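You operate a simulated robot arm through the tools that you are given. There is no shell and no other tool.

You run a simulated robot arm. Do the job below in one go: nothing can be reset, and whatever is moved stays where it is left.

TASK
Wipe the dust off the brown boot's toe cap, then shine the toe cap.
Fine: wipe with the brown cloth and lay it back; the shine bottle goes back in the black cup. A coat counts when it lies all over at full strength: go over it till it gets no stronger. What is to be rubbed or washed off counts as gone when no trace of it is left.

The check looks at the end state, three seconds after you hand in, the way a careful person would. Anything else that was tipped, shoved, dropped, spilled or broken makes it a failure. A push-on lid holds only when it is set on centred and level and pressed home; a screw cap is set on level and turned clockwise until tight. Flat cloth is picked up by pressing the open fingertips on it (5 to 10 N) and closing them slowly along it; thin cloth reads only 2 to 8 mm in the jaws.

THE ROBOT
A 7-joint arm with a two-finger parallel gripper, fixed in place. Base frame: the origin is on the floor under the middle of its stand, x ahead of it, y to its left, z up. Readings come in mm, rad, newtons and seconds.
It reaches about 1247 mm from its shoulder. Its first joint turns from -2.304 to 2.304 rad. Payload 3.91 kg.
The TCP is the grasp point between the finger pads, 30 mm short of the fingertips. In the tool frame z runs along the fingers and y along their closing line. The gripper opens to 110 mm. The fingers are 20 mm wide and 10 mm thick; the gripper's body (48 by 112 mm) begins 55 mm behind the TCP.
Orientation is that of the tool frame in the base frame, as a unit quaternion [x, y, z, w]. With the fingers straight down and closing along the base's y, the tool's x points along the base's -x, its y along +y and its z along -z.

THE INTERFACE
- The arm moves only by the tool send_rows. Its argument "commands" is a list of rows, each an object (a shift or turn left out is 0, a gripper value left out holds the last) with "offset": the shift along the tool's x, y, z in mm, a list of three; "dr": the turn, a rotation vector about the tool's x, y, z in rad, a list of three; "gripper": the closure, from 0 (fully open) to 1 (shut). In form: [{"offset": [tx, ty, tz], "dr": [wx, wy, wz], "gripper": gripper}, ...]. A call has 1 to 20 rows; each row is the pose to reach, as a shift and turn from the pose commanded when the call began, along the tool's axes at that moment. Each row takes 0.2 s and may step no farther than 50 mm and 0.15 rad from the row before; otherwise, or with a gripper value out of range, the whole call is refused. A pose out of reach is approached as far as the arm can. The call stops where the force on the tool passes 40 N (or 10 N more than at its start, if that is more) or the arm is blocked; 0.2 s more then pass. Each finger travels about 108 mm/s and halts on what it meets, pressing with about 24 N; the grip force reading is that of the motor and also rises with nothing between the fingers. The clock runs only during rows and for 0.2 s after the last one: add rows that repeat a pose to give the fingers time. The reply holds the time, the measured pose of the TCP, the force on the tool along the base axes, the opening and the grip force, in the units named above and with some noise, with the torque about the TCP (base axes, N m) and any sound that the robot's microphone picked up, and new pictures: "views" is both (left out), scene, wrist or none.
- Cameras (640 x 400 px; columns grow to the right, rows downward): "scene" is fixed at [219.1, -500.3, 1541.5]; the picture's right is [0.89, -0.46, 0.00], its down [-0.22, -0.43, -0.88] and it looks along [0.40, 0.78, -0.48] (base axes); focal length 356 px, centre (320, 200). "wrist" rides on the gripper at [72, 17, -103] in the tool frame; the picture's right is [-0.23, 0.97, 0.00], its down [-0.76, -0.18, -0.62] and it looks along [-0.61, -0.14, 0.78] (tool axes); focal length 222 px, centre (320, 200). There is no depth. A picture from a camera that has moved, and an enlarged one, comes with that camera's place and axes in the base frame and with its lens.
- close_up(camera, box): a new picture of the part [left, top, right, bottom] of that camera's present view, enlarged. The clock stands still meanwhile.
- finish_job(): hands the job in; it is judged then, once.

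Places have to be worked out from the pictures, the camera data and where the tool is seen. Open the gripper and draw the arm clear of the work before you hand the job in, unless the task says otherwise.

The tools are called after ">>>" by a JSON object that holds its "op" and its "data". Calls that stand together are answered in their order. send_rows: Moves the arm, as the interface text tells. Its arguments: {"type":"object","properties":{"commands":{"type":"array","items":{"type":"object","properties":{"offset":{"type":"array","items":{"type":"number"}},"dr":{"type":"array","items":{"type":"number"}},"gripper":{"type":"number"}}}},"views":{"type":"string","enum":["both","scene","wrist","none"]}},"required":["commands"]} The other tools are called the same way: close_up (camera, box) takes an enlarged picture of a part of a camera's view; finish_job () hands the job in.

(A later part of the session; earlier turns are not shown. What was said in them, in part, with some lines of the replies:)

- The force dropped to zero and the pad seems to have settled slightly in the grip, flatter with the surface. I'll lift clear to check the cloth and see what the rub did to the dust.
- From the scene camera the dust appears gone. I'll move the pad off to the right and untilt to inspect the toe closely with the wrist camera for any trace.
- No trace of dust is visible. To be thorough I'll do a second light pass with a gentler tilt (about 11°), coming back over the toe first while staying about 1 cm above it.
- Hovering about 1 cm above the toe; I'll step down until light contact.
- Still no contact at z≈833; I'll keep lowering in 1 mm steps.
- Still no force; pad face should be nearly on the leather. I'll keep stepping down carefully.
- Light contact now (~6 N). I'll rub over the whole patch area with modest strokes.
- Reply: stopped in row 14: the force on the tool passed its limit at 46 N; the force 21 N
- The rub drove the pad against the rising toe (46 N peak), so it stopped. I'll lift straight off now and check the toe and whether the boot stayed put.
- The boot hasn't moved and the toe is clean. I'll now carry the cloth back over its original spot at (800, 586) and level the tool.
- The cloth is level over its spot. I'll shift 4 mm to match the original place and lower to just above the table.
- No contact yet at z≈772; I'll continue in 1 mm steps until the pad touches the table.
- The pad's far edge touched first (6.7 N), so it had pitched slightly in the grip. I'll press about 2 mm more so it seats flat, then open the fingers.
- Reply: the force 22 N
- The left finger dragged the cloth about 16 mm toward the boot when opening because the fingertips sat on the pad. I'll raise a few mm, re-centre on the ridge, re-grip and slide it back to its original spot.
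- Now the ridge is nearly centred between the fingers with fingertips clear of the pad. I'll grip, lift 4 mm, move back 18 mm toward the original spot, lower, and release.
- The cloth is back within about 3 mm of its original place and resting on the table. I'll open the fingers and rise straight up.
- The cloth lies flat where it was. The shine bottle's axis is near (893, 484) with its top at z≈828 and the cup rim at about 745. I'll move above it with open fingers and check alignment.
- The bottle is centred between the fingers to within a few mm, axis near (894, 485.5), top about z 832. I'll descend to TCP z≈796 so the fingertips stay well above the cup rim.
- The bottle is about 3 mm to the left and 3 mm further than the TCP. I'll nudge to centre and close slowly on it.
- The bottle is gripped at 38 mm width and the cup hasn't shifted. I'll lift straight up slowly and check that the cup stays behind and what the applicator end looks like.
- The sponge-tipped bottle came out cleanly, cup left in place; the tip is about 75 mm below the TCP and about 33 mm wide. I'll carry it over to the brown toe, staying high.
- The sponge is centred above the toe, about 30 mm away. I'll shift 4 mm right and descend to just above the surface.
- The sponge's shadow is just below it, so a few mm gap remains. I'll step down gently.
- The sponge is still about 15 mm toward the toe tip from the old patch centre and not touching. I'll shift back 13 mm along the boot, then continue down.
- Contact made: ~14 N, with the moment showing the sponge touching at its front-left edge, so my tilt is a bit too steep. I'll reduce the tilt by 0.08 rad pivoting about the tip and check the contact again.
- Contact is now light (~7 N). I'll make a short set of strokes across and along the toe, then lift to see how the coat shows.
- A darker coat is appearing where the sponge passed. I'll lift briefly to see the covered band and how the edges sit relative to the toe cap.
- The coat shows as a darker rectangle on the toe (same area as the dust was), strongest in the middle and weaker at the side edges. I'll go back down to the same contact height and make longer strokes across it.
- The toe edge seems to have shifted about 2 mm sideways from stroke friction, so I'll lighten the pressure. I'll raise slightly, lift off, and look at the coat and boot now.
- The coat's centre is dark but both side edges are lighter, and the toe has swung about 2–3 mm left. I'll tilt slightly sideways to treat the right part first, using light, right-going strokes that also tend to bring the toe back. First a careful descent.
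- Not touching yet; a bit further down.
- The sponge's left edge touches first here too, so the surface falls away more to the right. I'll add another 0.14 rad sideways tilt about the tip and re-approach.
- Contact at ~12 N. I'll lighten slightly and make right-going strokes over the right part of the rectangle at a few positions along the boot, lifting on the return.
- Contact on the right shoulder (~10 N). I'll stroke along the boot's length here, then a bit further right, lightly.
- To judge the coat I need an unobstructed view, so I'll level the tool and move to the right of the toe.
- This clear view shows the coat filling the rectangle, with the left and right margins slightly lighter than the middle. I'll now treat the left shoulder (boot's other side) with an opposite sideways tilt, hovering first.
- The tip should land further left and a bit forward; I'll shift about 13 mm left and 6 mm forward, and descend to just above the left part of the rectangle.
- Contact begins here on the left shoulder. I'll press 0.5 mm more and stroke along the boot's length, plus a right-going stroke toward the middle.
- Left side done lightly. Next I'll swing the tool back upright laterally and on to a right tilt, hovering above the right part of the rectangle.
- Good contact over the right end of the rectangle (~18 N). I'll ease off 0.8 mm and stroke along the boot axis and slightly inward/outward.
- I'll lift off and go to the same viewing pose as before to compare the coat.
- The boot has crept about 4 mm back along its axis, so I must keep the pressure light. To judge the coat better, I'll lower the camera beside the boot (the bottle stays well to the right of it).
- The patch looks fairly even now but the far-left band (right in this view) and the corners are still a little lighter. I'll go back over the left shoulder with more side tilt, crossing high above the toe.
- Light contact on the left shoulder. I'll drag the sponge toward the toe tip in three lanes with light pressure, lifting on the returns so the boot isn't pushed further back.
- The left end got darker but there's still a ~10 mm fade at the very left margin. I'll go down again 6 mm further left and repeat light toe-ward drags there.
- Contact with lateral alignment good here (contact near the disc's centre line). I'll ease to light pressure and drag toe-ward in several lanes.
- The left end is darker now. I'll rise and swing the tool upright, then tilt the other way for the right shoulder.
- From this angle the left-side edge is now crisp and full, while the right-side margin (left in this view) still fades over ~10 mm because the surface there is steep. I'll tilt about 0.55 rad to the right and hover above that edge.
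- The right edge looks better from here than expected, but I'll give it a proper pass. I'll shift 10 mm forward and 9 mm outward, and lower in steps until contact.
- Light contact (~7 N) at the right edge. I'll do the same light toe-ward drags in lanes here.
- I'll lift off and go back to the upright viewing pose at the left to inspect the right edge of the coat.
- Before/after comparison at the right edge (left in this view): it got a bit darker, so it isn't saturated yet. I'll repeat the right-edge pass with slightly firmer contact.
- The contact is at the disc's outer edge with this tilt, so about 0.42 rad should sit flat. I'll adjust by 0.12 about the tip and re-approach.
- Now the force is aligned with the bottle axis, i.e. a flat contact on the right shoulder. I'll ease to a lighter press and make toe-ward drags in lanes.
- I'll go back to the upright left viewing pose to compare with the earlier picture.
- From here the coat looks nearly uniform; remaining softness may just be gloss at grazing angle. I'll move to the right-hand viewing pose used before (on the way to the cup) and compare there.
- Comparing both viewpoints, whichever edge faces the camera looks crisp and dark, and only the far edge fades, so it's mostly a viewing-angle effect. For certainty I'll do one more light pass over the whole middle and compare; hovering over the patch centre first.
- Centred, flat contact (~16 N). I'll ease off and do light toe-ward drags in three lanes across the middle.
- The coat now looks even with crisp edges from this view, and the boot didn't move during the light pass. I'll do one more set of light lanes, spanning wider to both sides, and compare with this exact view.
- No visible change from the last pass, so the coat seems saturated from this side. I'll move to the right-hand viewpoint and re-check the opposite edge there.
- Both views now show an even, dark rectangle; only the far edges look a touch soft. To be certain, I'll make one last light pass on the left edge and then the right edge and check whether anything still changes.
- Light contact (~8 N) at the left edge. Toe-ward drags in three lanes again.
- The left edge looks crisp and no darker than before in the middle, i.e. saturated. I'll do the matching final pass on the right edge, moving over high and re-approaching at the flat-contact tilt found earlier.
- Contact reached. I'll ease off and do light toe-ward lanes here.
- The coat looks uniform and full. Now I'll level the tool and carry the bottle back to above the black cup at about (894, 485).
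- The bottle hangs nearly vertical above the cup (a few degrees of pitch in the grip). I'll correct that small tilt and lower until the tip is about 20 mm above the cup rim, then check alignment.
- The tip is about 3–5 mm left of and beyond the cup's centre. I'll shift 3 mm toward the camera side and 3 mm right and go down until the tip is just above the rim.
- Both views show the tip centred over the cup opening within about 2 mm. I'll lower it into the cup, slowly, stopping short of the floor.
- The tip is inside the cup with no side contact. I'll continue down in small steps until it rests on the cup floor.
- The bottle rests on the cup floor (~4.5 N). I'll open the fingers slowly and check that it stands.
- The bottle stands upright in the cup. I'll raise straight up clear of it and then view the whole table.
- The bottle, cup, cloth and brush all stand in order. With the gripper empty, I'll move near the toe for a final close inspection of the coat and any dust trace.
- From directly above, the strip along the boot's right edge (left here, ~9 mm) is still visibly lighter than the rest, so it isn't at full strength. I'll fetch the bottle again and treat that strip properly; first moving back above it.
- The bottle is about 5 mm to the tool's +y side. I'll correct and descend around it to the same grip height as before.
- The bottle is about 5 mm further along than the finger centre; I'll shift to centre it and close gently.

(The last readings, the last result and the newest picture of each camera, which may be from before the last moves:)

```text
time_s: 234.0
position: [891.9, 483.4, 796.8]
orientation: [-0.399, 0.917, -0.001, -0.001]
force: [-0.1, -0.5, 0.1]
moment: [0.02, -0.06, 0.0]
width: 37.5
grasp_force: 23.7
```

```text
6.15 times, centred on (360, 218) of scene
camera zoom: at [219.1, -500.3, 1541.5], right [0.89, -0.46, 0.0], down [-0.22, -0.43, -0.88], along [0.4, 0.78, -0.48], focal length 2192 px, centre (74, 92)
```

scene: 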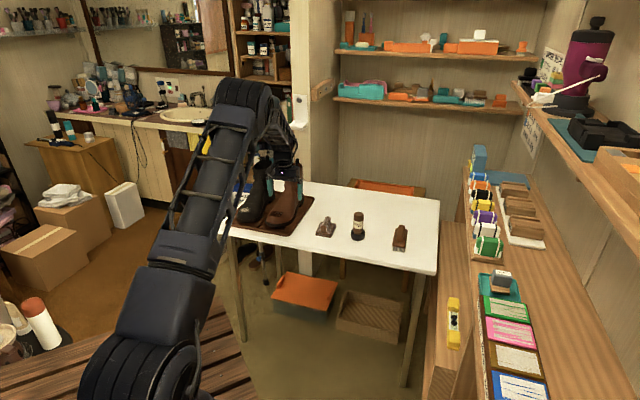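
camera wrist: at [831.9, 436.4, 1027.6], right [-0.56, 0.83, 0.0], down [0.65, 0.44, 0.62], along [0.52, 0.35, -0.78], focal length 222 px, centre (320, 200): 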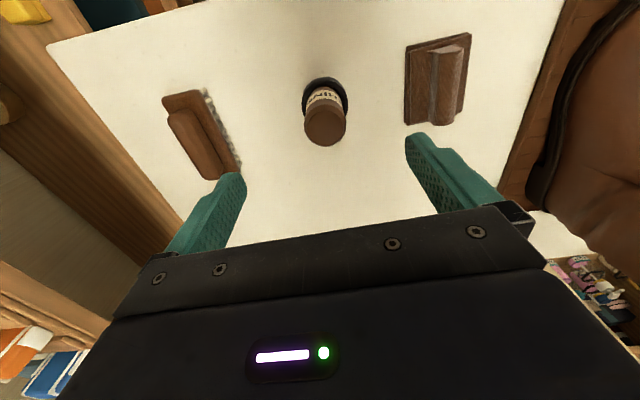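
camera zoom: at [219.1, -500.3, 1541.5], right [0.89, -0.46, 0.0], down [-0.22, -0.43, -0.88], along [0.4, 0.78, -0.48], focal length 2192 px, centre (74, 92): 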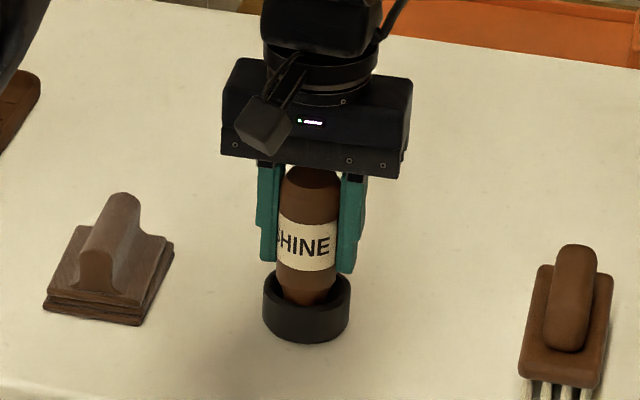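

Re-gripped cleanly. I'll lift the bottle out and carry it over to the right shoulder of the toe with a right-and-forward tilt.

>>> {"op": "send_rows", "data": {"commands": [{"offset": [0, 0, -8]}, {"offset": [0, 0, -20]}, {"offset": [0, 0, -40]}, {"offset": [0, 0, -75]}, {"offset": [0, 0, -112]}, {"offset": [0, 0, -112]}], "views": "none"}}

>>> {"op": "close_up", "data": {"camera": "scene", "box": [320, 160, 400, 250]}}

>>> {"op": "send_rows", "data": {"commands": [{"offset": [5, 35, -3]}, {"offset": [10, 70, -3]}, {"offset": [15, 105, -3]}, {"offset": [20, 140, -3], "dr": [-0.1, -0.06, 0]}, {"offset": [25, 175, -3], "dr": [-0.2, -0.12, 0]}, {"offset": [30, 210, 0], "dr": [-0.3, -0.18, 0]}, {"offset": [35, 245, 12], "dr": [-0.4, -0.24, 0]}, {"offset": [38.6, 276.5, 32], "dr": [-0.5, -0.3, 0]}, {"offset": [38.6, 276.5, 32], "dr": [-0.5, -0.3, 0]}], "views": "wrist"}}

>>> {"op": "close_up", "data": {"camera": "wrist", "box": [220, 30, 400, 170]}}

```text
time_s: 235.4
position: [896.0, 482.6, 910.2]
orientation: [-0.399, 0.917, -0.001, -0.001]
force: [-0.7, 0.0, -1.9]
moment: [-0.02, 0.04, -0.01]
width: 37.4
grasp_force: 23.8
```

```text
4.44 times, centred on (360, 205) of scene
camera zoom: at [219.1, -500.3, 1541.5], right [0.89, -0.46, 0.0], down [-0.22, -0.43, -0.88], along [0.4, 0.78, -0.48], focal length 1583 px, centre (142, 178)
```

zoom: 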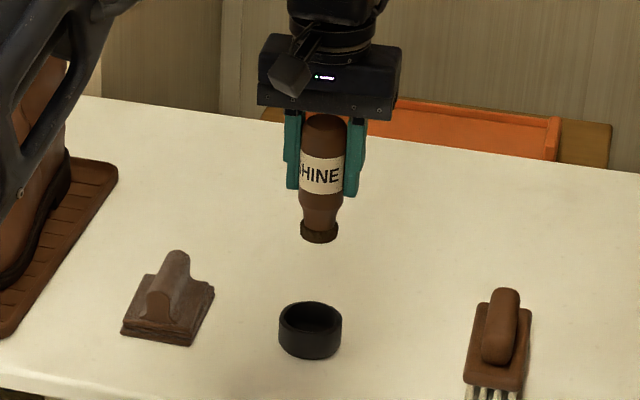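

```text
time_s: 237.4
position: [663.2, 641.6, 877.4]
orientation: [-0.382, 0.878, 0.285, 0.037]
force: [0.8, -0.6, -1.7]
moment: [-0.07, -0.01, 0.0]
width: 37.6
grasp_force: 23.9
camera wrist: at [616.4, 548.7, 950.1], right [-0.51, 0.68, 0.52], down [0.76, 0.07, 0.65], along [0.41, 0.73, -0.55], focal length 222 px, centre (320, 200)
```

wrist: 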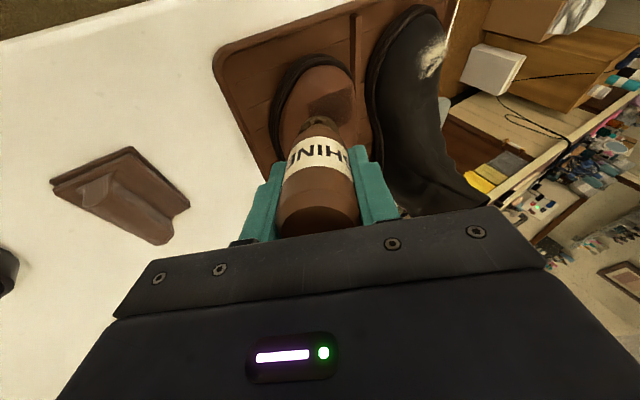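

```text
2.86 times, centred on (310, 100) of wrist
camera zoom: at [616.4, 548.7, 950.1], right [-0.51, 0.68, 0.52], down [0.76, 0.07, 0.65], along [0.41, 0.73, -0.55], focal length 635 px, centre (349, 486)
```

zoom: 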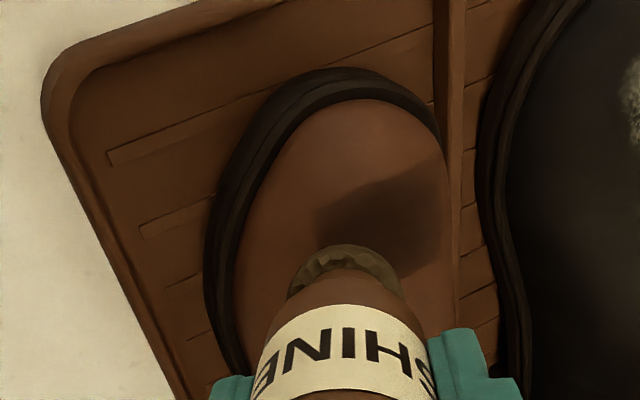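

>>> {"op": "send_rows", "data": {"commands": [{"offset": [-2, -2, 14]}, {"offset": [-4, -4, 28]}, {"offset": [-5, -5, 40]}, {"offset": [-5, -5, 40]}], "views": "none"}}

>>> {"op": "close_up", "data": {"camera": "wrist", "box": [220, 30, 400, 170]}}

```text
time_s: 238.4
position: [666.7, 665.5, 843.7]
orientation: [-0.382, 0.878, 0.286, 0.037]
force: [-0.2, -0.2, -1.9]
moment: [0.0, 0.0, -0.01]
width: 37.4
grasp_force: 23.7
```

```text
2.86 times, centred on (310, 100) of wrist
camera zoom: at [617.9, 573.5, 916.6], right [-0.51, 0.68, 0.52], down [0.76, 0.07, 0.65], along [0.41, 0.73, -0.55], focal length 635 px, centre (349, 486)
```

zoom: 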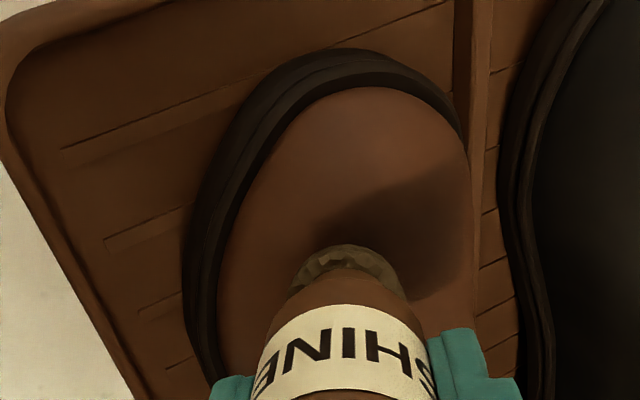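

>>> {"op": "send_rows", "data": {"commands": [{"offset": [-1, -4, 2]}, {"offset": [-2, -7, 4]}, {"offset": [-2, -7, 6]}, {"offset": [-2, -7, 6]}], "views": "none"}}

>>> {"op": "close_up", "data": {"camera": "wrist", "box": [220, 30, 400, 170]}}

```text
time_s: 239.4
position: [670.6, 666.8, 837.3]
orientation: [-0.383, 0.878, 0.286, 0.037]
force: [-0.4, -0.8, -1.9]
moment: [-0.04, -0.01, -0.04]
width: 37.7
grasp_force: 24.1
```

```text
2.86 times, centred on (310, 100) of wrist
camera zoom: at [623.0, 573.6, 908.9], right [-0.51, 0.68, 0.52], down [0.76, 0.07, 0.65], along [0.41, 0.73, -0.55], focal length 635 px, centre (349, 486)
```

zoom: 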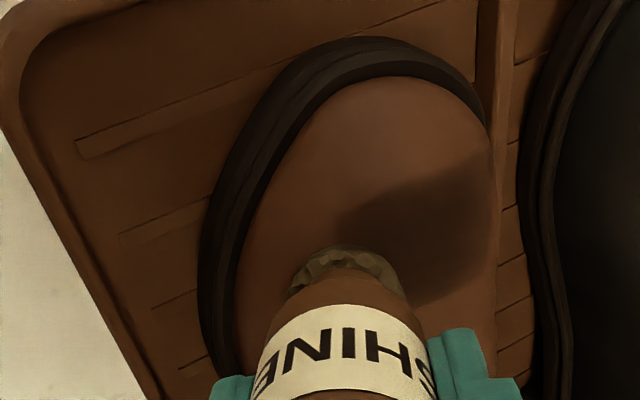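

>>> {"op": "send_rows", "data": {"commands": [{"offset": [0, 0, 1.2]}, {"offset": [0, 0, 2.4]}, {"offset": [0, 0, 3]}, {"offset": [0, 0, 3]}], "views": "none"}}

```text
time_s: 240.4
position: [670.7, 666.8, 833.8]
orientation: [-0.382, 0.878, 0.286, 0.037]
force: [1.1, -3.6, 1.7]
moment: [-0.13, 0.1, 0.09]
width: 37.7
grasp_force: 23.7
```

Light contact. I'll rub back and forth along the strip with small strokes keeping contact, and read the force to confirm.

>>> {"op": "send_rows", "data": {"commands": [{"offset": [0, 0, 0.3]}, {"offset": [4, 0, 0.4]}, {"offset": [8, 0, 0.7]}, {"offset": [11, 0, 1.0]}, {"offset": [8, 0, 0.7]}, {"offset": [4, 0, 0.4]}, {"offset": [0, 0, 0.3]}, {"offset": [-4, 0, 0.3]}, {"offset": [-8, 0, 0.4]}, {"offset": [-11, 0, 0.5]}], "views": "none"}}

```text
time_s: 242.6
position: [679.5, 673.4, 835.2]
orientation: [-0.383, 0.878, 0.285, 0.035]
force: [-2.4, -2.5, -0.7]
moment: [-0.15, 0.19, 0.12]
width: 37.6
grasp_force: 24.1
```

>>> {"op": "send_rows", "data": {"commands": [{"offset": [4, 0, 0.3]}, {"offset": [8, 0, 0.5]}, {"offset": [12, 0, 0.6]}, {"offset": [16, 0, 0.8]}], "views": "none"}}

```text
time_s: 243.6
position: [666.0, 663.9, 830.9]
orientation: [-0.382, 0.878, 0.285, 0.037]
force: [0.0, -0.4, -1.2]
moment: [-0.03, -0.02, 0.07]
width: 37.5
grasp_force: 23.4
```

>>> {"op": "send_rows", "data": {"commands": [{"offset": [0, 0, 0.7]}, {"offset": [0, 0, 1.4]}, {"offset": [0, 0, 1.4]}], "views": "none"}}

>>> {"op": "close_up", "data": {"camera": "wrist", "box": [220, 30, 400, 170]}}

```text
time_s: 244.4
position: [667.8, 664.1, 831.2]
orientation: [-0.381, 0.879, 0.285, 0.036]
force: [1.7, -13.2, 14.7]
moment: [-0.21, 0.4, 0.37]
width: 37.4
grasp_force: 24.4
```

```text
2.86 times, centred on (310, 100) of wrist
camera zoom: at [620.1, 572.8, 903.7], right [-0.51, 0.68, 0.52], down [0.76, 0.07, 0.65], along [0.41, 0.73, -0.55], focal length 635 px, centre (349, 486)
```

zoom: 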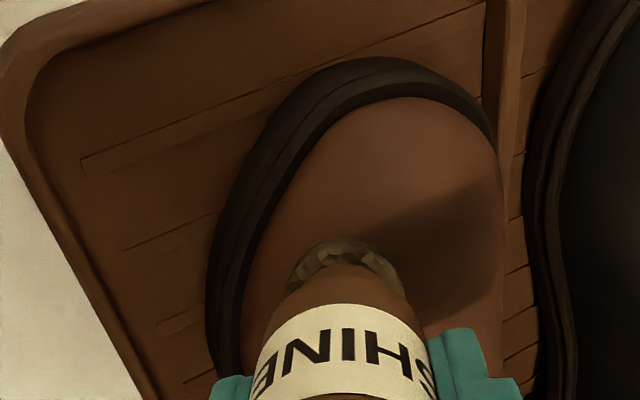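

Contact at ~20 N. I'll ease to a light press and make small circular rubs right here over the front half of the strip.

>>> {"op": "send_rows", "data": {"commands": [{"offset": [0, 0, -0.6]}, {"offset": [2, 0, -0.4]}, {"offset": [2, -3, -0.4]}, {"offset": [0, -4, -0.5]}, {"offset": [-2, -3, -0.7]}, {"offset": [-2, 0, -0.7]}, {"offset": [-2, 3, -0.7]}, {"offset": [0, 4, -0.6]}, {"offset": [2, 3, -0.4]}, {"offset": [3, 0, -0.3]}, {"offset": [2, -3, -0.4]}, {"offset": [0, -4, -0.5]}, {"offset": [-2, -2, -0.7]}, {"offset": [-3, 0, -0.8]}, {"offset": [-2, 3, -0.7]}, {"offset": [0, 4, -0.6]}, {"offset": [2, 2, -0.4]}, {"offset": [0, 0, -0.5]}], "views": "none"}}

```text
time_s: 248.2
position: [666.4, 666.3, 831.1]
orientation: [-0.382, 0.878, 0.285, 0.036]
force: [-2.2, -2.4, 3.0]
moment: [-0.02, 0.27, 0.15]
width: 37.5
grasp_force: 24.6
```

Contact stayed light (~5 N). Next the rear half: move 8 mm back with a small lift and re-contact.

>>> {"op": "send_rows", "data": {"commands": [{"offset": [-4, 0, -3]}, {"offset": [-8, 0, -3]}, {"offset": [-8, 0, -2.4]}, {"offset": [-8, 0, -2.4]}], "views": "none"}}

```text
time_s: 249.2
position: [672.7, 669.8, 833.9]
orientation: [-0.382, 0.878, 0.286, 0.036]
force: [0.1, -1.1, -1.3]
moment: [-0.04, -0.03, 0.0]
width: 37.4
grasp_force: 24.1
```

>>> {"op": "send_rows", "data": {"commands": [{"offset": [0, 0, 0.5]}, {"offset": [0, 0, 1.0]}, {"offset": [0, 0, 1.0]}], "views": "none"}}

```text
time_s: 250.0
position: [672.9, 669.8, 833.6]
orientation: [-0.382, 0.878, 0.285, 0.037]
force: [-0.8, 0.0, -1.2]
moment: [0.01, -0.01, 0.02]
width: 37.7
grasp_force: 23.9
```

>>> {"op": "send_rows", "data": {"commands": [{"offset": [0, 0, 0.5]}, {"offset": [0, 0, 1.0]}, {"offset": [0, 0, 1.0]}], "views": "none"}}

```text
time_s: 250.8
position: [672.0, 671.4, 832.4]
orientation: [-0.382, 0.878, 0.286, 0.036]
force: [-0.1, 0.3, -1.3]
moment: [0.03, -0.01, 0.0]
width: 37.4
grasp_force: 23.7
```

>>> {"op": "send_rows", "data": {"commands": [{"offset": [0, 0, 0.5]}, {"offset": [0, 0, 1.0]}, {"offset": [0, 0, 1.0]}], "views": "none"}}

```text
time_s: 251.6
position: [672.5, 670.4, 831.6]
orientation: [-0.382, 0.878, 0.285, 0.037]
force: [0.7, -5.8, 6.4]
moment: [-0.13, 0.15, 0.14]
width: 37.4
grasp_force: 23.4
```

>>> {"op": "send_rows", "data": {"commands": [{"offset": [0, 0, -0.2]}, {"offset": [2, 0, -0.1]}, {"offset": [2, -3, 0]}, {"offset": [0, -4, -0.1]}, {"offset": [-2, -3, -0.2]}, {"offset": [-3, 0, -0.3]}, {"offset": [-2, 3, -0.3]}, {"offset": [0, 4, -0.2]}, {"offset": [2, 3, 0]}, {"offset": [4, 0, 0.1]}, {"offset": [2, -3, 0]}, {"offset": [0, -4, -0.1]}, {"offset": [-2, -2, -0.2]}, {"offset": [-4, 0, -0.3]}, {"offset": [-2, 3, -0.3]}, {"offset": [0, 4, -0.2]}, {"offset": [2, 2, 0]}, {"offset": [0, 0, -0.2]}], "views": "none"}}

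```text
time_s: 255.4
position: [673.1, 671.5, 833.7]
orientation: [-0.382, 0.878, 0.285, 0.037]
force: [0.1, -0.6, -0.5]
moment: [0.01, -0.02, -0.02]
width: 37.4
grasp_force: 24.2
```

I'll lift off and go to the same from-above view as before to compare the strip.

>>> {"op": "send_rows", "data": {"commands": [{"offset": [0, 0, -15]}, {"offset": [0, 9, -30], "dr": [0.12, 0.072, 0]}, {"offset": [0, 18, -45], "dr": [0.24, 0.144, 0]}, {"offset": [0.5, 27, -58], "dr": [0.36, 0.216, 0]}, {"offset": [1, 36.7, -70.7], "dr": [0.48, 0.288, 0]}, {"offset": [1, 36.7, -70.7], "dr": [0.5, 0.3, 0]}, {"offset": [1, 36.7, -70.7], "dr": [0.5, 0.3, 0]}], "views": "wrist"}}

>>> {"op": "close_up", "data": {"camera": "wrist", "box": [345, 90, 415, 160]}}

>>> {"op": "close_up", "data": {"camera": "scene", "box": [264, 207, 288, 222]}}

```text
time_s: 257.0
position: [659.1, 651.2, 907.2]
orientation: [-0.399, 0.917, -0.001, -0.001]
force: [0.8, -0.1, -0.7]
moment: [-0.02, 0.02, -0.04]
width: 37.5
grasp_force: 24.3
camera wrist: at [595.7, 610.8, 1009.2], right [-0.56, 0.83, 0.0], down [0.65, 0.44, 0.62], along [0.52, 0.35, -0.78], focal length 222 px, centre (320, 200)
```

wrist: 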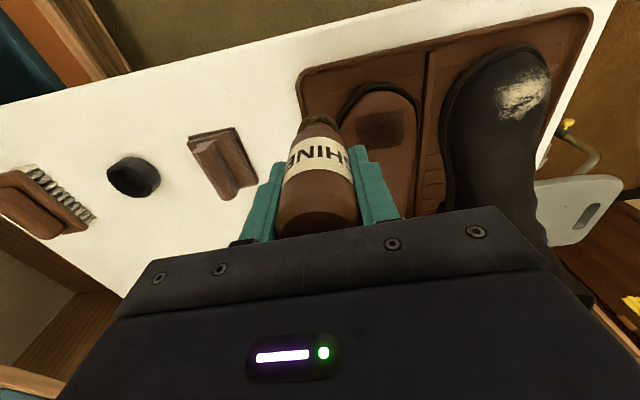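

```text
5.71 times, centred on (380, 125) of wrist
camera zoom: at [595.7, 610.8, 1009.2], right [-0.56, 0.83, 0.0], down [0.65, 0.44, 0.62], along [0.52, 0.35, -0.78], focal length 1269 px, centre (-23, 629)
```

zoom: 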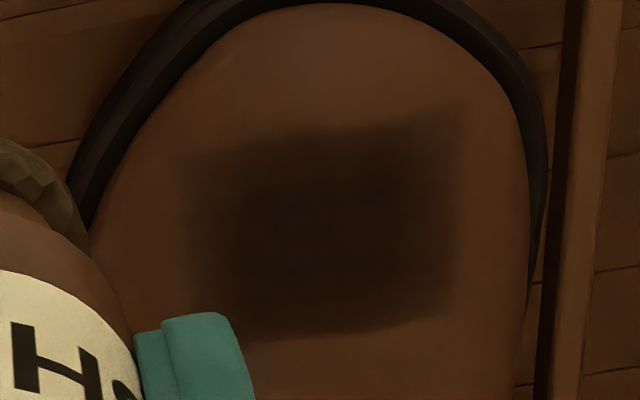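

```text
16.00 times, centred on (276, 214) of scene
camera zoom: at [219.1, -500.3, 1541.5], right [0.89, -0.46, 0.0], down [-0.22, -0.43, -0.88], along [0.4, 0.78, -0.48], focal length 5699 px, centre (1024, -32)
```

zoom: 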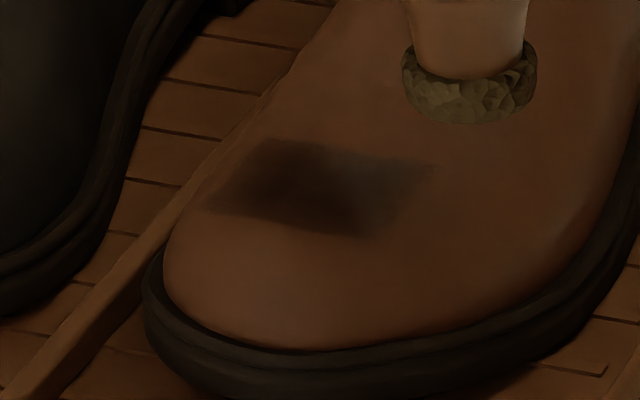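

The strip looks unchanged by the extra rubbing, which suggests it is saturated and the lightness is a gloss effect from this angle. I'll check from the right-hand viewpoint, where that edge faces the camera, on the way back to the cup.

>>> {"op": "send_rows", "data": {"commands": [{"offset": [2, -23, -6]}, {"offset": [6, -47, -12]}, {"offset": [6, -47, -12]}], "views": "wrist"}}

>>> {"op": "close_up", "data": {"camera": "wrist", "box": [392, 70, 472, 140]}}

```text
time_s: 257.8
position: [686.1, 615.3, 922.4]
orientation: [-0.399, 0.917, -0.001, -0.001]
force: [-0.7, 0.5, -1.6]
moment: [-0.01, 0.03, -0.01]
width: 37.2
grasp_force: 24.4
camera wrist: at [624.2, 574.3, 1024.4], right [-0.56, 0.83, 0.0], down [0.65, 0.44, 0.62], along [0.52, 0.35, -0.78], focal length 222 px, centre (320, 200)
```

wrist: 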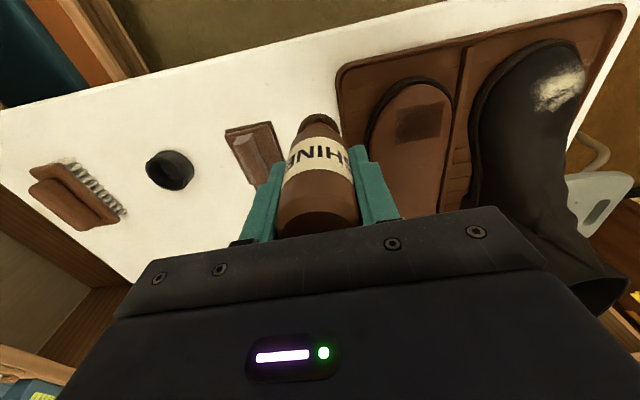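

```text
5.71 times, centred on (432, 105) of wrist
camera zoom: at [624.2, 574.3, 1024.4], right [-0.56, 0.83, 0.0], down [0.65, 0.44, 0.62], along [0.52, 0.35, -0.78], focal length 1269 px, centre (-320, 743)
```

zoom: 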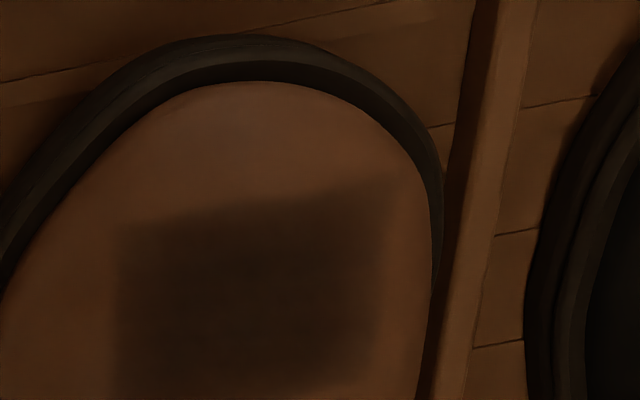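

From the right the coat is even and crisp to its edge and matches the earlier picture, so it has stopped getting stronger. I'll return the bottle to the cup now.

>>> {"op": "send_rows", "data": {"commands": [{"offset": [-6.5, -35, -3]}, {"offset": [-13, -70, -3]}, {"offset": [-19.5, -105, -3]}, {"offset": [-26, -140, -3]}, {"offset": [-32.5, -175, -3]}, {"offset": [-39, -208, -3]}, {"offset": [-45.5, -241, -3]}, {"offset": [-45.5, -241, -3]}], "views": "wrist"}}

>>> {"op": "close_up", "data": {"camera": "scene", "box": [320, 160, 400, 250]}}

>>> {"op": "close_up", "data": {"camera": "wrist", "box": [200, 20, 440, 240]}}

```text
time_s: 259.6
position: [896.6, 484.0, 920.7]
orientation: [-0.4, 0.916, -0.001, -0.001]
force: [0.5, 0.2, -2.0]
moment: [-0.02, -0.01, -0.04]
width: 37.5
grasp_force: 23.8
camera wrist: at [834.0, 443.4, 1024.1], right [-0.56, 0.83, 0.0], down [0.65, 0.44, 0.62], along [0.52, 0.35, -0.78], focal length 222 px, centre (320, 200)
```

wrist: 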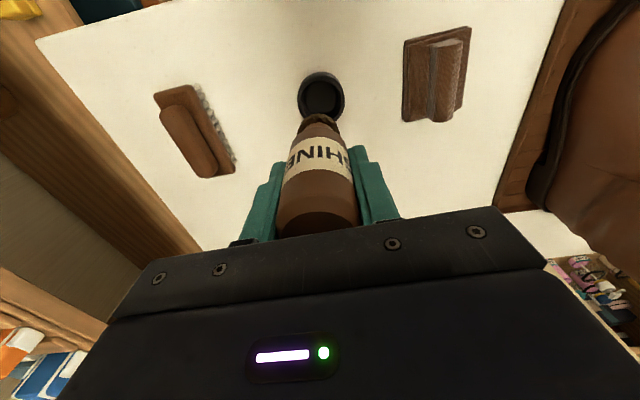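

```text
4.44 times, centred on (360, 205) of scene
camera zoom: at [219.1, -500.3, 1541.5], right [0.89, -0.46, 0.0], down [-0.22, -0.43, -0.88], along [0.4, 0.78, -0.48], focal length 1583 px, centre (142, 178)
```

zoom: 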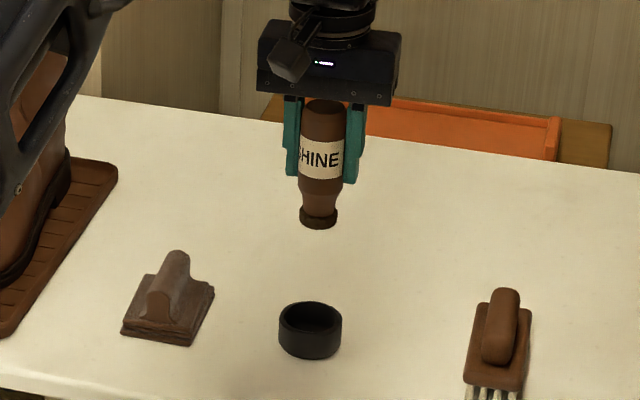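

```text
1.82 times, centred on (320, 130) of wrist
camera zoom: at [834.0, 443.4, 1024.1], right [-0.56, 0.83, 0.0], down [0.65, 0.44, 0.62], along [0.52, 0.35, -0.78], focal length 404 px, centre (320, 327)
```

zoom: 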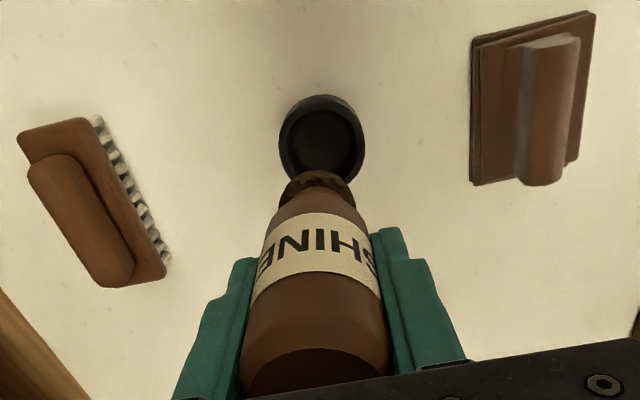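

The tip is pitched a few degrees toward the robot in the grip. I'll correct that by tilting 0.06 rad and lower to just above the rim to check alignment.

>>> {"op": "send_rows", "data": {"commands": [{"offset": [0, 0, 25], "dr": [0, -0.03, 0]}, {"offset": [0, 0, 55], "dr": [0, -0.06, 0]}, {"offset": [0, 0, 80], "dr": [0, -0.06, 0]}, {"offset": [0, 0, 80], "dr": [0, -0.06, 0]}], "views": "none"}}

>>> {"op": "close_up", "data": {"camera": "scene", "box": [325, 185, 395, 245]}}

>>> {"op": "close_up", "data": {"camera": "wrist", "box": [220, 60, 420, 240]}}

```text
time_s: 260.6
position: [896.2, 485.3, 842.3]
orientation: [-0.398, 0.917, 0.012, 0.027]
force: [-0.8, -0.5, -1.6]
moment: [0.02, 0.02, -0.01]
width: 37.5
grasp_force: 23.9
```

```text
6.67 times, centred on (360, 215) of scene
camera zoom: at [219.1, -500.3, 1541.5], right [0.89, -0.46, 0.0], down [-0.22, -0.43, -0.88], along [0.4, 0.78, -0.48], focal length 2375 px, centre (53, 100)
```

zoom: 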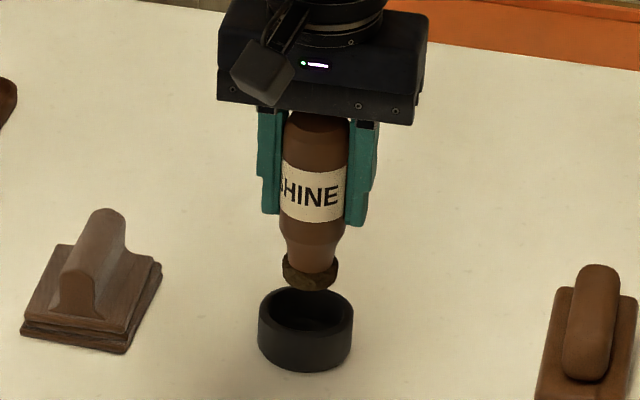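

```text
2.22 times, centred on (320, 150) of wrist
camera zoom: at [829.6, 440.1, 940.5], right [-0.56, 0.83, 0.01], down [0.62, 0.41, 0.67], along [0.55, 0.38, -0.74], focal length 494 px, centre (320, 311)
```

zoom: 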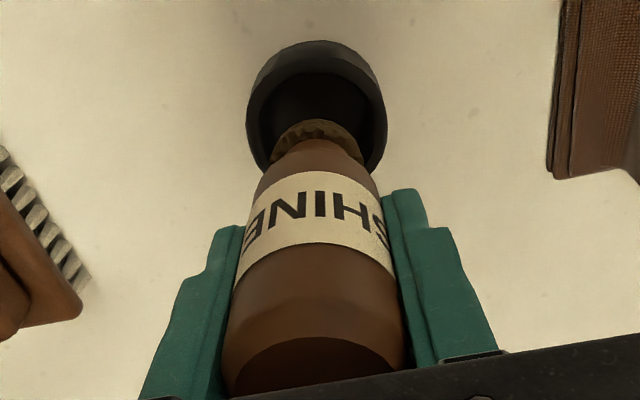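

The tip is lined up with the cup centre in both views. I'll lower to just above the rim, re-check, then go in.

>>> {"op": "send_rows", "data": {"commands": [{"offset": [0, 0, 7]}, {"offset": [0, 0, 14]}, {"offset": [0, 0, 17]}, {"offset": [0, 0, 17]}], "views": "none"}}

>>> {"op": "close_up", "data": {"camera": "scene", "box": [335, 205, 385, 245]}}

>>> {"op": "close_up", "data": {"camera": "wrist", "box": [250, 80, 390, 200]}}

```text
time_s: 261.6
position: [895.7, 486.7, 826.5]
orientation: [-0.398, 0.917, 0.011, 0.027]
force: [0.2, -0.9, -1.8]
moment: [-0.03, 0.02, 0.01]
width: 37.1
grasp_force: 24.0
```

```text
10.00 times, centred on (360, 225) of scene
camera zoom: at [219.1, -500.3, 1541.5], right [0.89, -0.46, 0.0], down [-0.22, -0.43, -0.88], along [0.4, 0.78, -0.48], focal length 3562 px, centre (-80, -50)
```

zoom: 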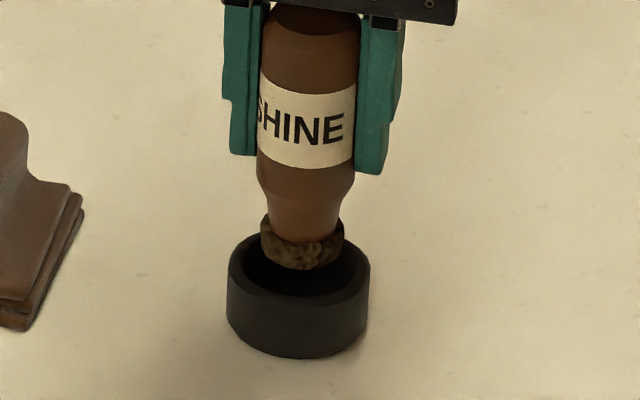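

```text
3.33 times, centred on (320, 140) of wrist
camera zoom: at [829.5, 440.6, 924.7], right [-0.56, 0.83, 0.01], down [0.62, 0.41, 0.67], along [0.55, 0.38, -0.75], focal length 740 px, centre (320, 400)
```

zoom: 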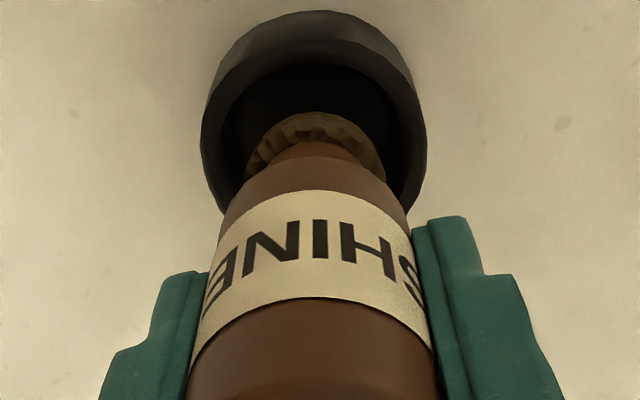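

Centred again over the opening. Lowering into the cup.

>>> {"op": "send_rows", "data": {"commands": [{"offset": [0, 0, 6]}, {"offset": [0, 0, 12]}, {"offset": [0, 0, 18]}, {"offset": [0, 0, 22]}, {"offset": [0, 0, 22]}], "views": "none"}}

>>> {"op": "close_up", "data": {"camera": "scene", "box": [335, 205, 385, 245]}}

```text
time_s: 262.8
position: [896.4, 486.3, 803.5]
orientation: [-0.398, 0.917, 0.011, 0.026]
force: [0.7, -0.2, -0.2]
moment: [-0.03, -0.01, 0.02]
width: 37.5
grasp_force: 24.3
```

```text
10.00 times, centred on (360, 225) of scene
camera zoom: at [219.1, -500.3, 1541.5], right [0.89, -0.46, 0.0], down [-0.22, -0.43, -0.88], along [0.4, 0.78, -0.48], focal length 3562 px, centre (-80, -50)
```

zoom: 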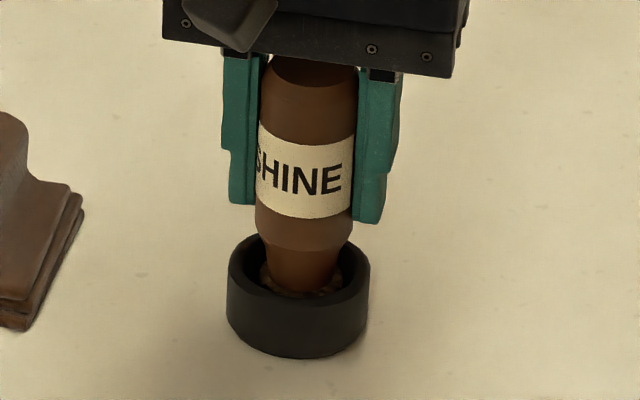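

>>> {"op": "send_rows", "data": {"commands": [{"offset": [0, 0, 1]}, {"offset": [0, 0, 2]}, {"offset": [0, 0, 3]}, {"offset": [0, 0, 3]}], "views": "none"}}

```text
time_s: 263.8
position: [897.7, 486.2, 800.8]
orientation: [-0.398, 0.917, 0.012, 0.027]
force: [-0.5, 0.6, -1.0]
moment: [-0.04, -0.01, 0.04]
width: 37.7
grasp_force: 24.0
```

>>> {"op": "send_rows", "data": {"commands": [{"offset": [0, 0, 1]}, {"offset": [0, 0, 2]}, {"offset": [0, 0, 2.5]}, {"offset": [0, 0, 2.5]}], "views": "none"}}

```text
time_s: 264.8
position: [897.6, 487.9, 797.0]
orientation: [-0.399, 0.917, 0.012, 0.026]
force: [-0.7, -0.3, -1.4]
moment: [-0.02, 0.0, 0.02]
width: 37.4
grasp_force: 24.0
```

>>> {"op": "send_rows", "data": {"commands": [{"offset": [0, 0, 0.8]}, {"offset": [0, 0, 1.6]}, {"offset": [0, 0, 2]}, {"offset": [0, 0, 2]}], "views": "none"}}

```text
time_s: 265.8
position: [897.6, 487.9, 795.4]
orientation: [-0.399, 0.917, 0.012, 0.027]
force: [0.1, 0.8, 0.4]
moment: [-0.02, 0.01, -0.04]
width: 37.6
grasp_force: 24.0
```

>>> {"op": "send_rows", "data": {"commands": [{"offset": [0, 0, 0.6]}, {"offset": [0, 0, 1.0]}, {"offset": [0, 0, 1.0]}], "views": "none"}}

>>> {"op": "close_up", "data": {"camera": "scene", "box": [335, 205, 385, 245]}}

```text
time_s: 266.6
position: [897.4, 487.4, 794.8]
orientation: [-0.399, 0.917, 0.011, 0.028]
force: [-0.2, 0.7, 5.7]
moment: [0.0, 0.07, -0.01]
width: 37.5
grasp_force: 23.9
```

```text
10.00 times, centred on (360, 225) of scene
camera zoom: at [219.1, -500.3, 1541.5], right [0.89, -0.46, 0.0], down [-0.22, -0.43, -0.88], along [0.4, 0.78, -0.48], focal length 3562 px, centre (-80, -50)
```

zoom: 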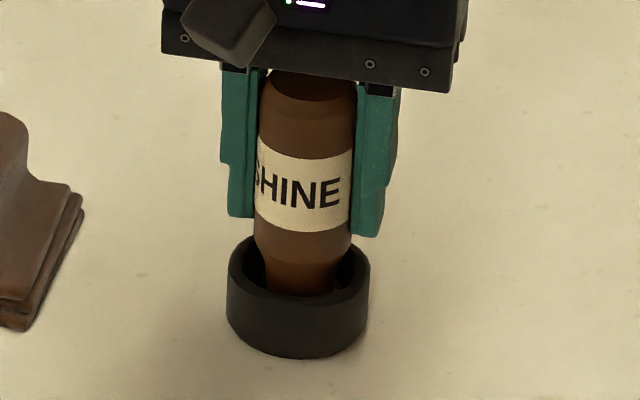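

The bottle is resting on the cup floor (~7 N). I'll open slowly and rise straight up.

>>> {"op": "send_rows", "data": {"commands": [{"offset": [0, 0, -0.4], "gripper": 0.65}, {"offset": [0, 0, -0.4], "gripper": 0.63}, {"offset": [0, 0, -0.4], "gripper": 0.6}, {"offset": [0, 0, -0.4], "gripper": 0.55}, {"offset": [0, 0, -0.4], "gripper": 0.5}, {"offset": [0, 0, -0.4], "gripper": 0.4}, {"offset": [0, 0, -0.4], "gripper": 0.4}], "views": "none"}}

>>> {"op": "close_up", "data": {"camera": "scene", "box": [335, 195, 385, 245]}}

>>> {"op": "close_up", "data": {"camera": "wrist", "box": [220, 80, 420, 240]}}

```text
time_s: 268.2
position: [897.5, 488.4, 794.7]
orientation: [-0.398, 0.917, 0.011, 0.027]
force: [-0.3, -0.2, 0.0]
moment: [-0.03, -0.03, 0.01]
width: 66.0
grasp_force: 0.1
```

```text
8.00 times, centred on (360, 220) of scene
camera zoom: at [219.1, -500.3, 1541.5], right [0.89, -0.46, 0.0], down [-0.22, -0.43, -0.88], along [0.4, 0.78, -0.48], focal length 2850 px, centre (0, 40)
```

zoom: 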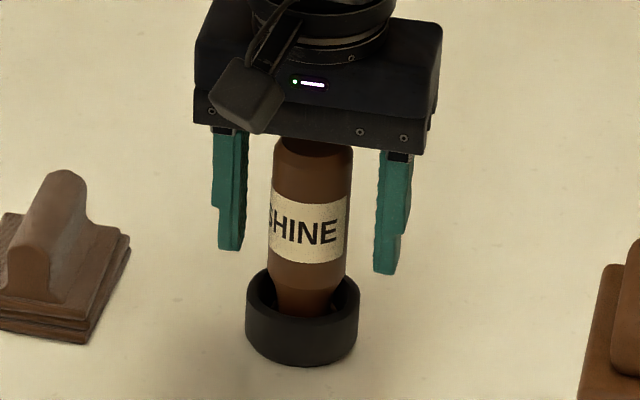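

```text
2.50 times, centred on (320, 160) of wrist
camera zoom: at [831.2, 442.4, 893.5], right [-0.56, 0.83, 0.01], down [0.62, 0.41, 0.67], along [0.55, 0.38, -0.75], focal length 555 px, centre (320, 300)
```

zoom: 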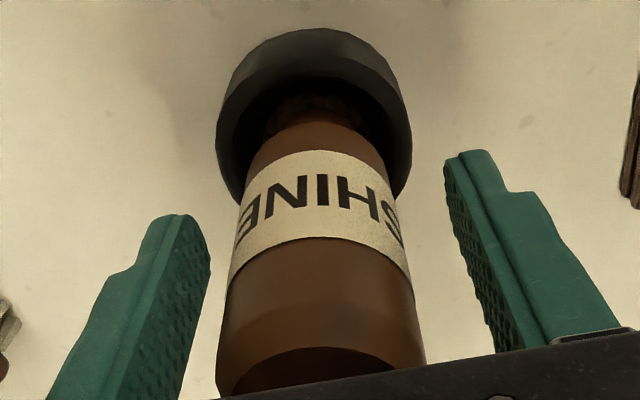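

The bottle stands upright in the cup. I'll rise straight up and retreat clear of the table.

>>> {"op": "send_rows", "data": {"commands": [{"offset": [-0.6, 0, -10], "gripper": 0.4}, {"offset": [-1.7, 0, -30], "gripper": 0.4}, {"offset": [-4, 0, -70], "gripper": 0.3}, {"offset": [-6.4, 0, -110], "gripper": 0.1}, {"offset": [-8.7, 0, -150], "gripper": 0.0}, {"offset": [-8.7, 0, -150], "gripper": 0.0}]}}

>>> {"op": "close_up", "data": {"camera": "scene", "box": [290, 180, 430, 270]}}

>>> {"op": "close_up", "data": {"camera": "wrist", "box": [240, 40, 420, 200]}}

```text
time_s: 269.6
position: [896.5, 486.8, 945.1]
orientation: [-0.398, 0.917, 0.012, 0.027]
force: [0.0, -0.3, -0.1]
moment: [-0.02, -0.03, 0.02]
width: 110.1
grasp_force: 0.0
camera wrist: at [831.4, 440.1, 1043.1], right [-0.56, 0.83, 0.01], down [0.62, 0.41, 0.67], along [0.55, 0.38, -0.75], focal length 222 px, centre (320, 200)
```

scene: 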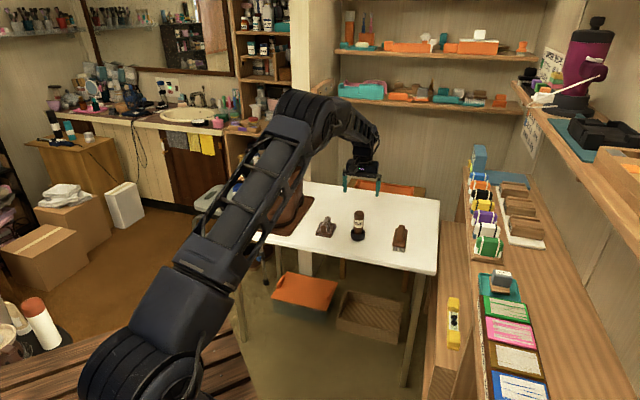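
wrist: 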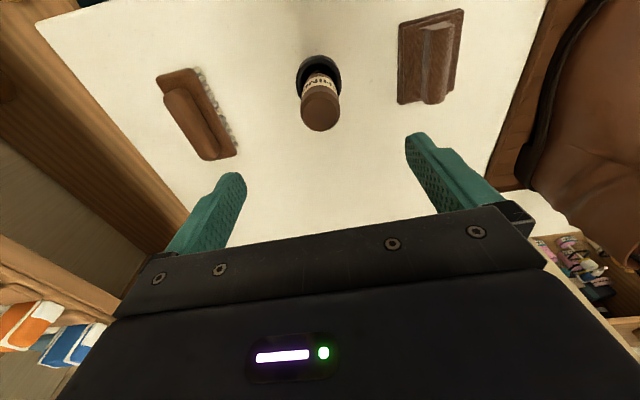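

```text
4.44 times, centred on (360, 225) of scene
camera zoom: at [219.1, -500.3, 1541.5], right [0.89, -0.46, 0.0], down [-0.22, -0.43, -0.88], along [0.4, 0.78, -0.48], focal length 1583 px, centre (142, 89)
```

zoom: 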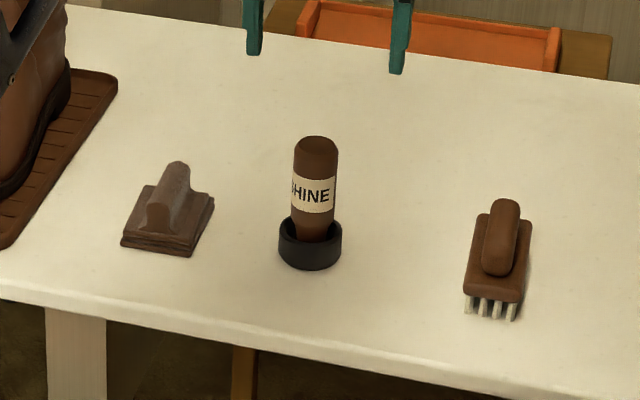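

```text
2.50 times, centred on (330, 120) of wrist
camera zoom: at [831.4, 440.1, 1043.1], right [-0.56, 0.83, 0.01], down [0.62, 0.41, 0.67], along [0.55, 0.38, -0.75], focal length 555 px, centre (295, 400)
```

zoom: 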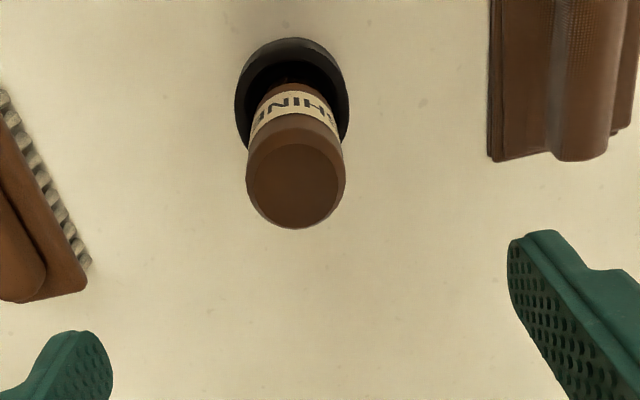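

Everything on the table is in order: bottle in cup, cloth and brush in place. I'll retreat up and back toward the robot, clear of the work.

>>> {"op": "send_rows", "data": {"commands": [{"offset": [0, 0, -40]}, {"offset": [12, 16, -70]}, {"offset": [36, 47, -85]}, {"offset": [60, 78, -95]}, {"offset": [84, 108, -105]}, {"offset": [108, 138, -112]}, {"offset": [132, 168, -120]}, {"offset": [156, 198, -128]}, {"offset": [180, 228, -136]}, {"offset": [204, 258, -144]}, {"offset": [226, 286, -150]}, {"offset": [226, 286, -150]}]}}

>>> {"op": "close_up", "data": {"camera": "scene", "box": [210, 140, 450, 290]}}

>>> {"op": "close_up", "data": {"camera": "scene", "box": [262, 195, 310, 225]}}

>>> {"op": "close_up", "data": {"camera": "scene", "box": [335, 195, 385, 245]}}

```text
time_s: 272.2
position: [529.4, 511.6, 1083.3]
orientation: [-0.399, 0.916, 0.013, 0.027]
force: [-0.3, 0.0, -0.2]
moment: [-0.02, -0.03, 0.01]
width: 109.9
grasp_force: 0.0
camera wrist: at [461.9, 465.3, 1180.9], right [-0.56, 0.83, 0.01], down [0.62, 0.41, 0.67], along [0.55, 0.38, -0.75], focal length 222 px, centre (320, 200)
```

scene: 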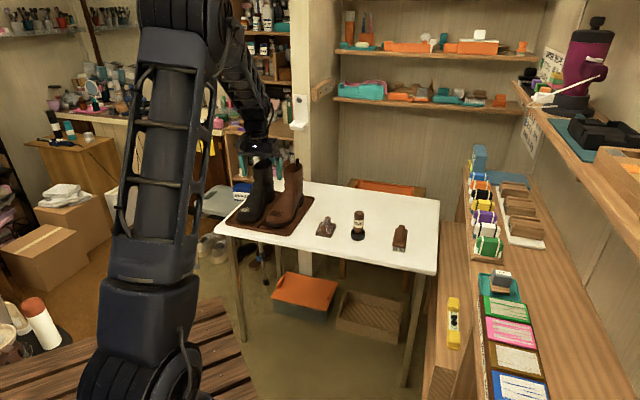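
wrist: 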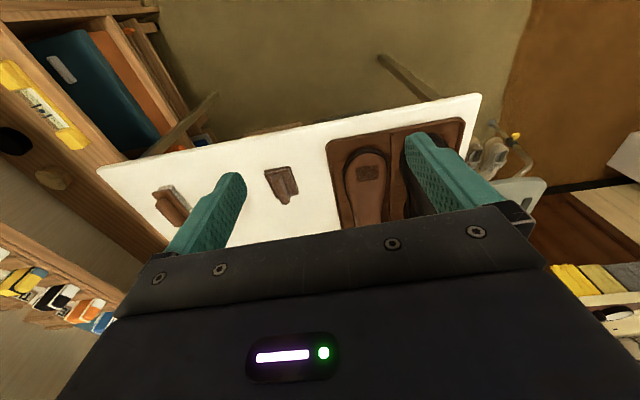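

```text
2.67 times, centred on (330, 215) of scene
camera zoom: at [219.1, -500.3, 1541.5], right [0.89, -0.46, 0.0], down [-0.22, -0.43, -0.88], along [0.4, 0.78, -0.48], focal length 950 px, centre (293, 160)
```

zoom: 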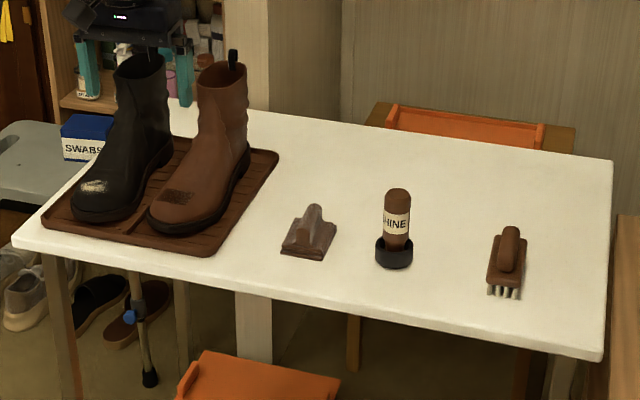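

```text
13.33 times, centred on (286, 210) of scene
camera zoom: at [219.1, -500.3, 1541.5], right [0.89, -0.46, 0.0], down [-0.22, -0.43, -0.88], along [0.4, 0.78, -0.48], focal length 4749 px, centre (773, 67)
```

zoom: 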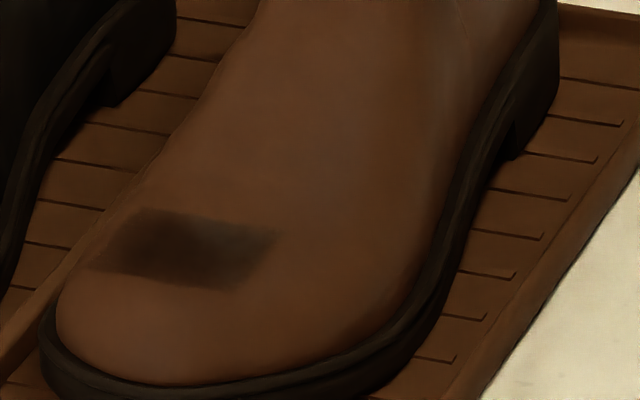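

```text
8.00 times, centred on (360, 220) of scene
camera zoom: at [219.1, -500.3, 1541.5], right [0.89, -0.46, 0.0], down [-0.22, -0.43, -0.88], along [0.4, 0.78, -0.48], focal length 2850 px, centre (0, 40)
```

zoom: 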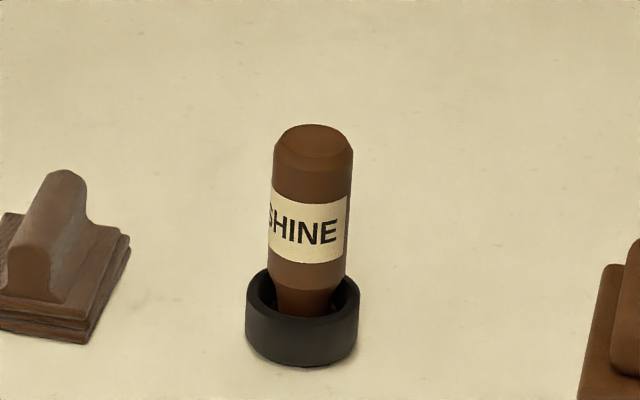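

>>> {"op": "close_up", "data": {"camera": "wrist", "box": [340, 145, 400, 200]}}

```text
7.27 times, centred on (370, 172) of wrist
camera zoom: at [461.9, 465.3, 1180.9], right [-0.56, 0.83, 0.01], down [0.62, 0.41, 0.67], along [0.55, 0.38, -0.75], focal length 1615 px, centre (-44, 400)
```

zoom: 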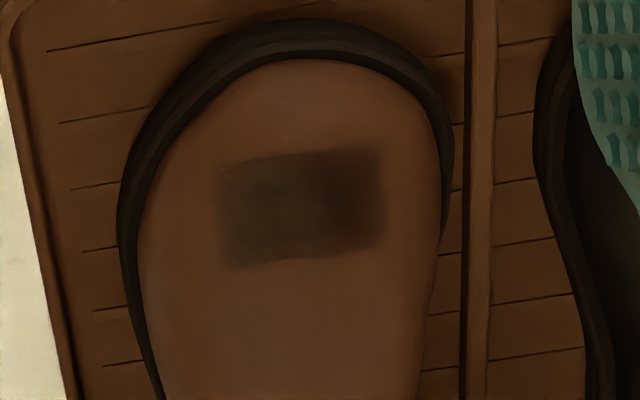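

From here the coat shows a gloss right up to crisp edges on all sides, no dust is left, and boot, cloth, cup, bottle and brush are all in place. I'll draw the arm back a little further and then hand in.

>>> {"op": "send_rows", "data": {"commands": [{"offset": [16, 33, -5]}, {"offset": [31, 66, -10]}, {"offset": [47, 100, -12]}, {"offset": [62, 133, -14]}, {"offset": [62, 133, -14]}], "views": "scene"}}

>>> {"op": "close_up", "data": {"camera": "scene", "box": [210, 140, 450, 290]}}

```text
time_s: 273.4
position: [390.3, 555.4, 1092.3]
orientation: [-0.399, 0.916, 0.011, 0.027]
force: [-0.9, 0.2, -0.1]
moment: [-0.02, 0.02, 0.0]
width: 109.9
grasp_force: 0.2
```

scene: 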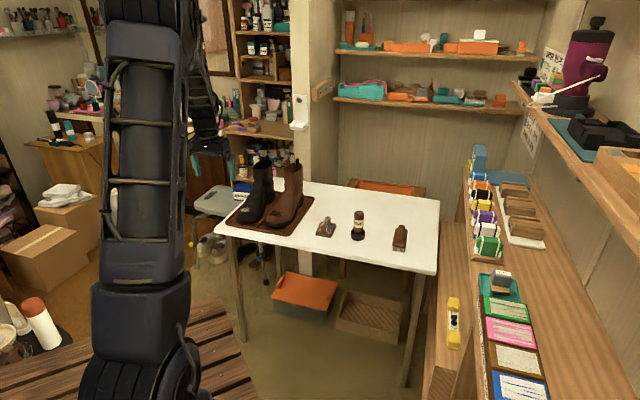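

```text
2.67 times, centred on (330, 215) of scene
camera zoom: at [219.1, -500.3, 1541.5], right [0.89, -0.46, 0.0], down [-0.22, -0.43, -0.88], along [0.4, 0.78, -0.48], focal length 950 px, centre (293, 160)
```

zoom: 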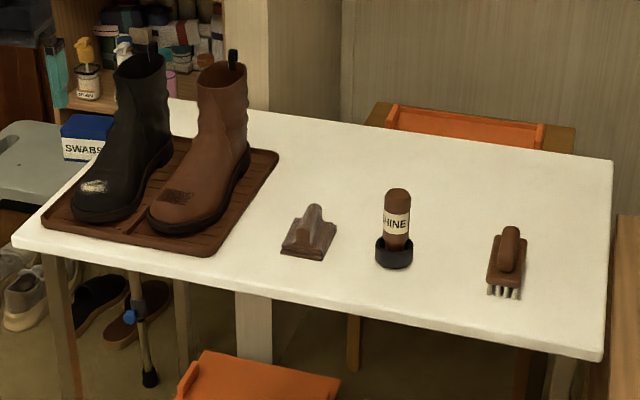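

The dust is gone and the toe cap has its coat. The cloth is back on the table, the bottle stands in the black cup, nothing else was disturbed, and the arm is clear with the gripper open. Handing in.

>>> {"op": "finish_job", "data": {}}

```text
The job is handed in.
```

I wiped the dust off the brown boot's toe cap, coated it with shine, and handed the job in. I don't have the check's result.

- **Dust:** no trace was visible in either camera after wiping twice with the brown cloth.
- **Shine:** the coat covers the patch where the dust had been. I repeated passes until I saw no further change. The strip along the boot's right edge looks lighter from some angles. I took that for gloss, because extra rubbing there didn't darken it, but I couldn't measure the strength.
- **Cloth:** it is back on the table, flat, about 3 mm from where it started. My first release dragged it about 16 mm, so I picked it up again and set it back.
- **Bottle:** it stands upright in the black cup, close to its original position. I had to take it out a second time for more shine on the right edge.
- **Boot:** rubbing shifted the toe roughly 2 mm sideways and 4 to 5 mm back along its length.
- **Everything else:** the brush, black boot, tray and cup look undisturbed. The arm is back near its start pose with the gripper open.
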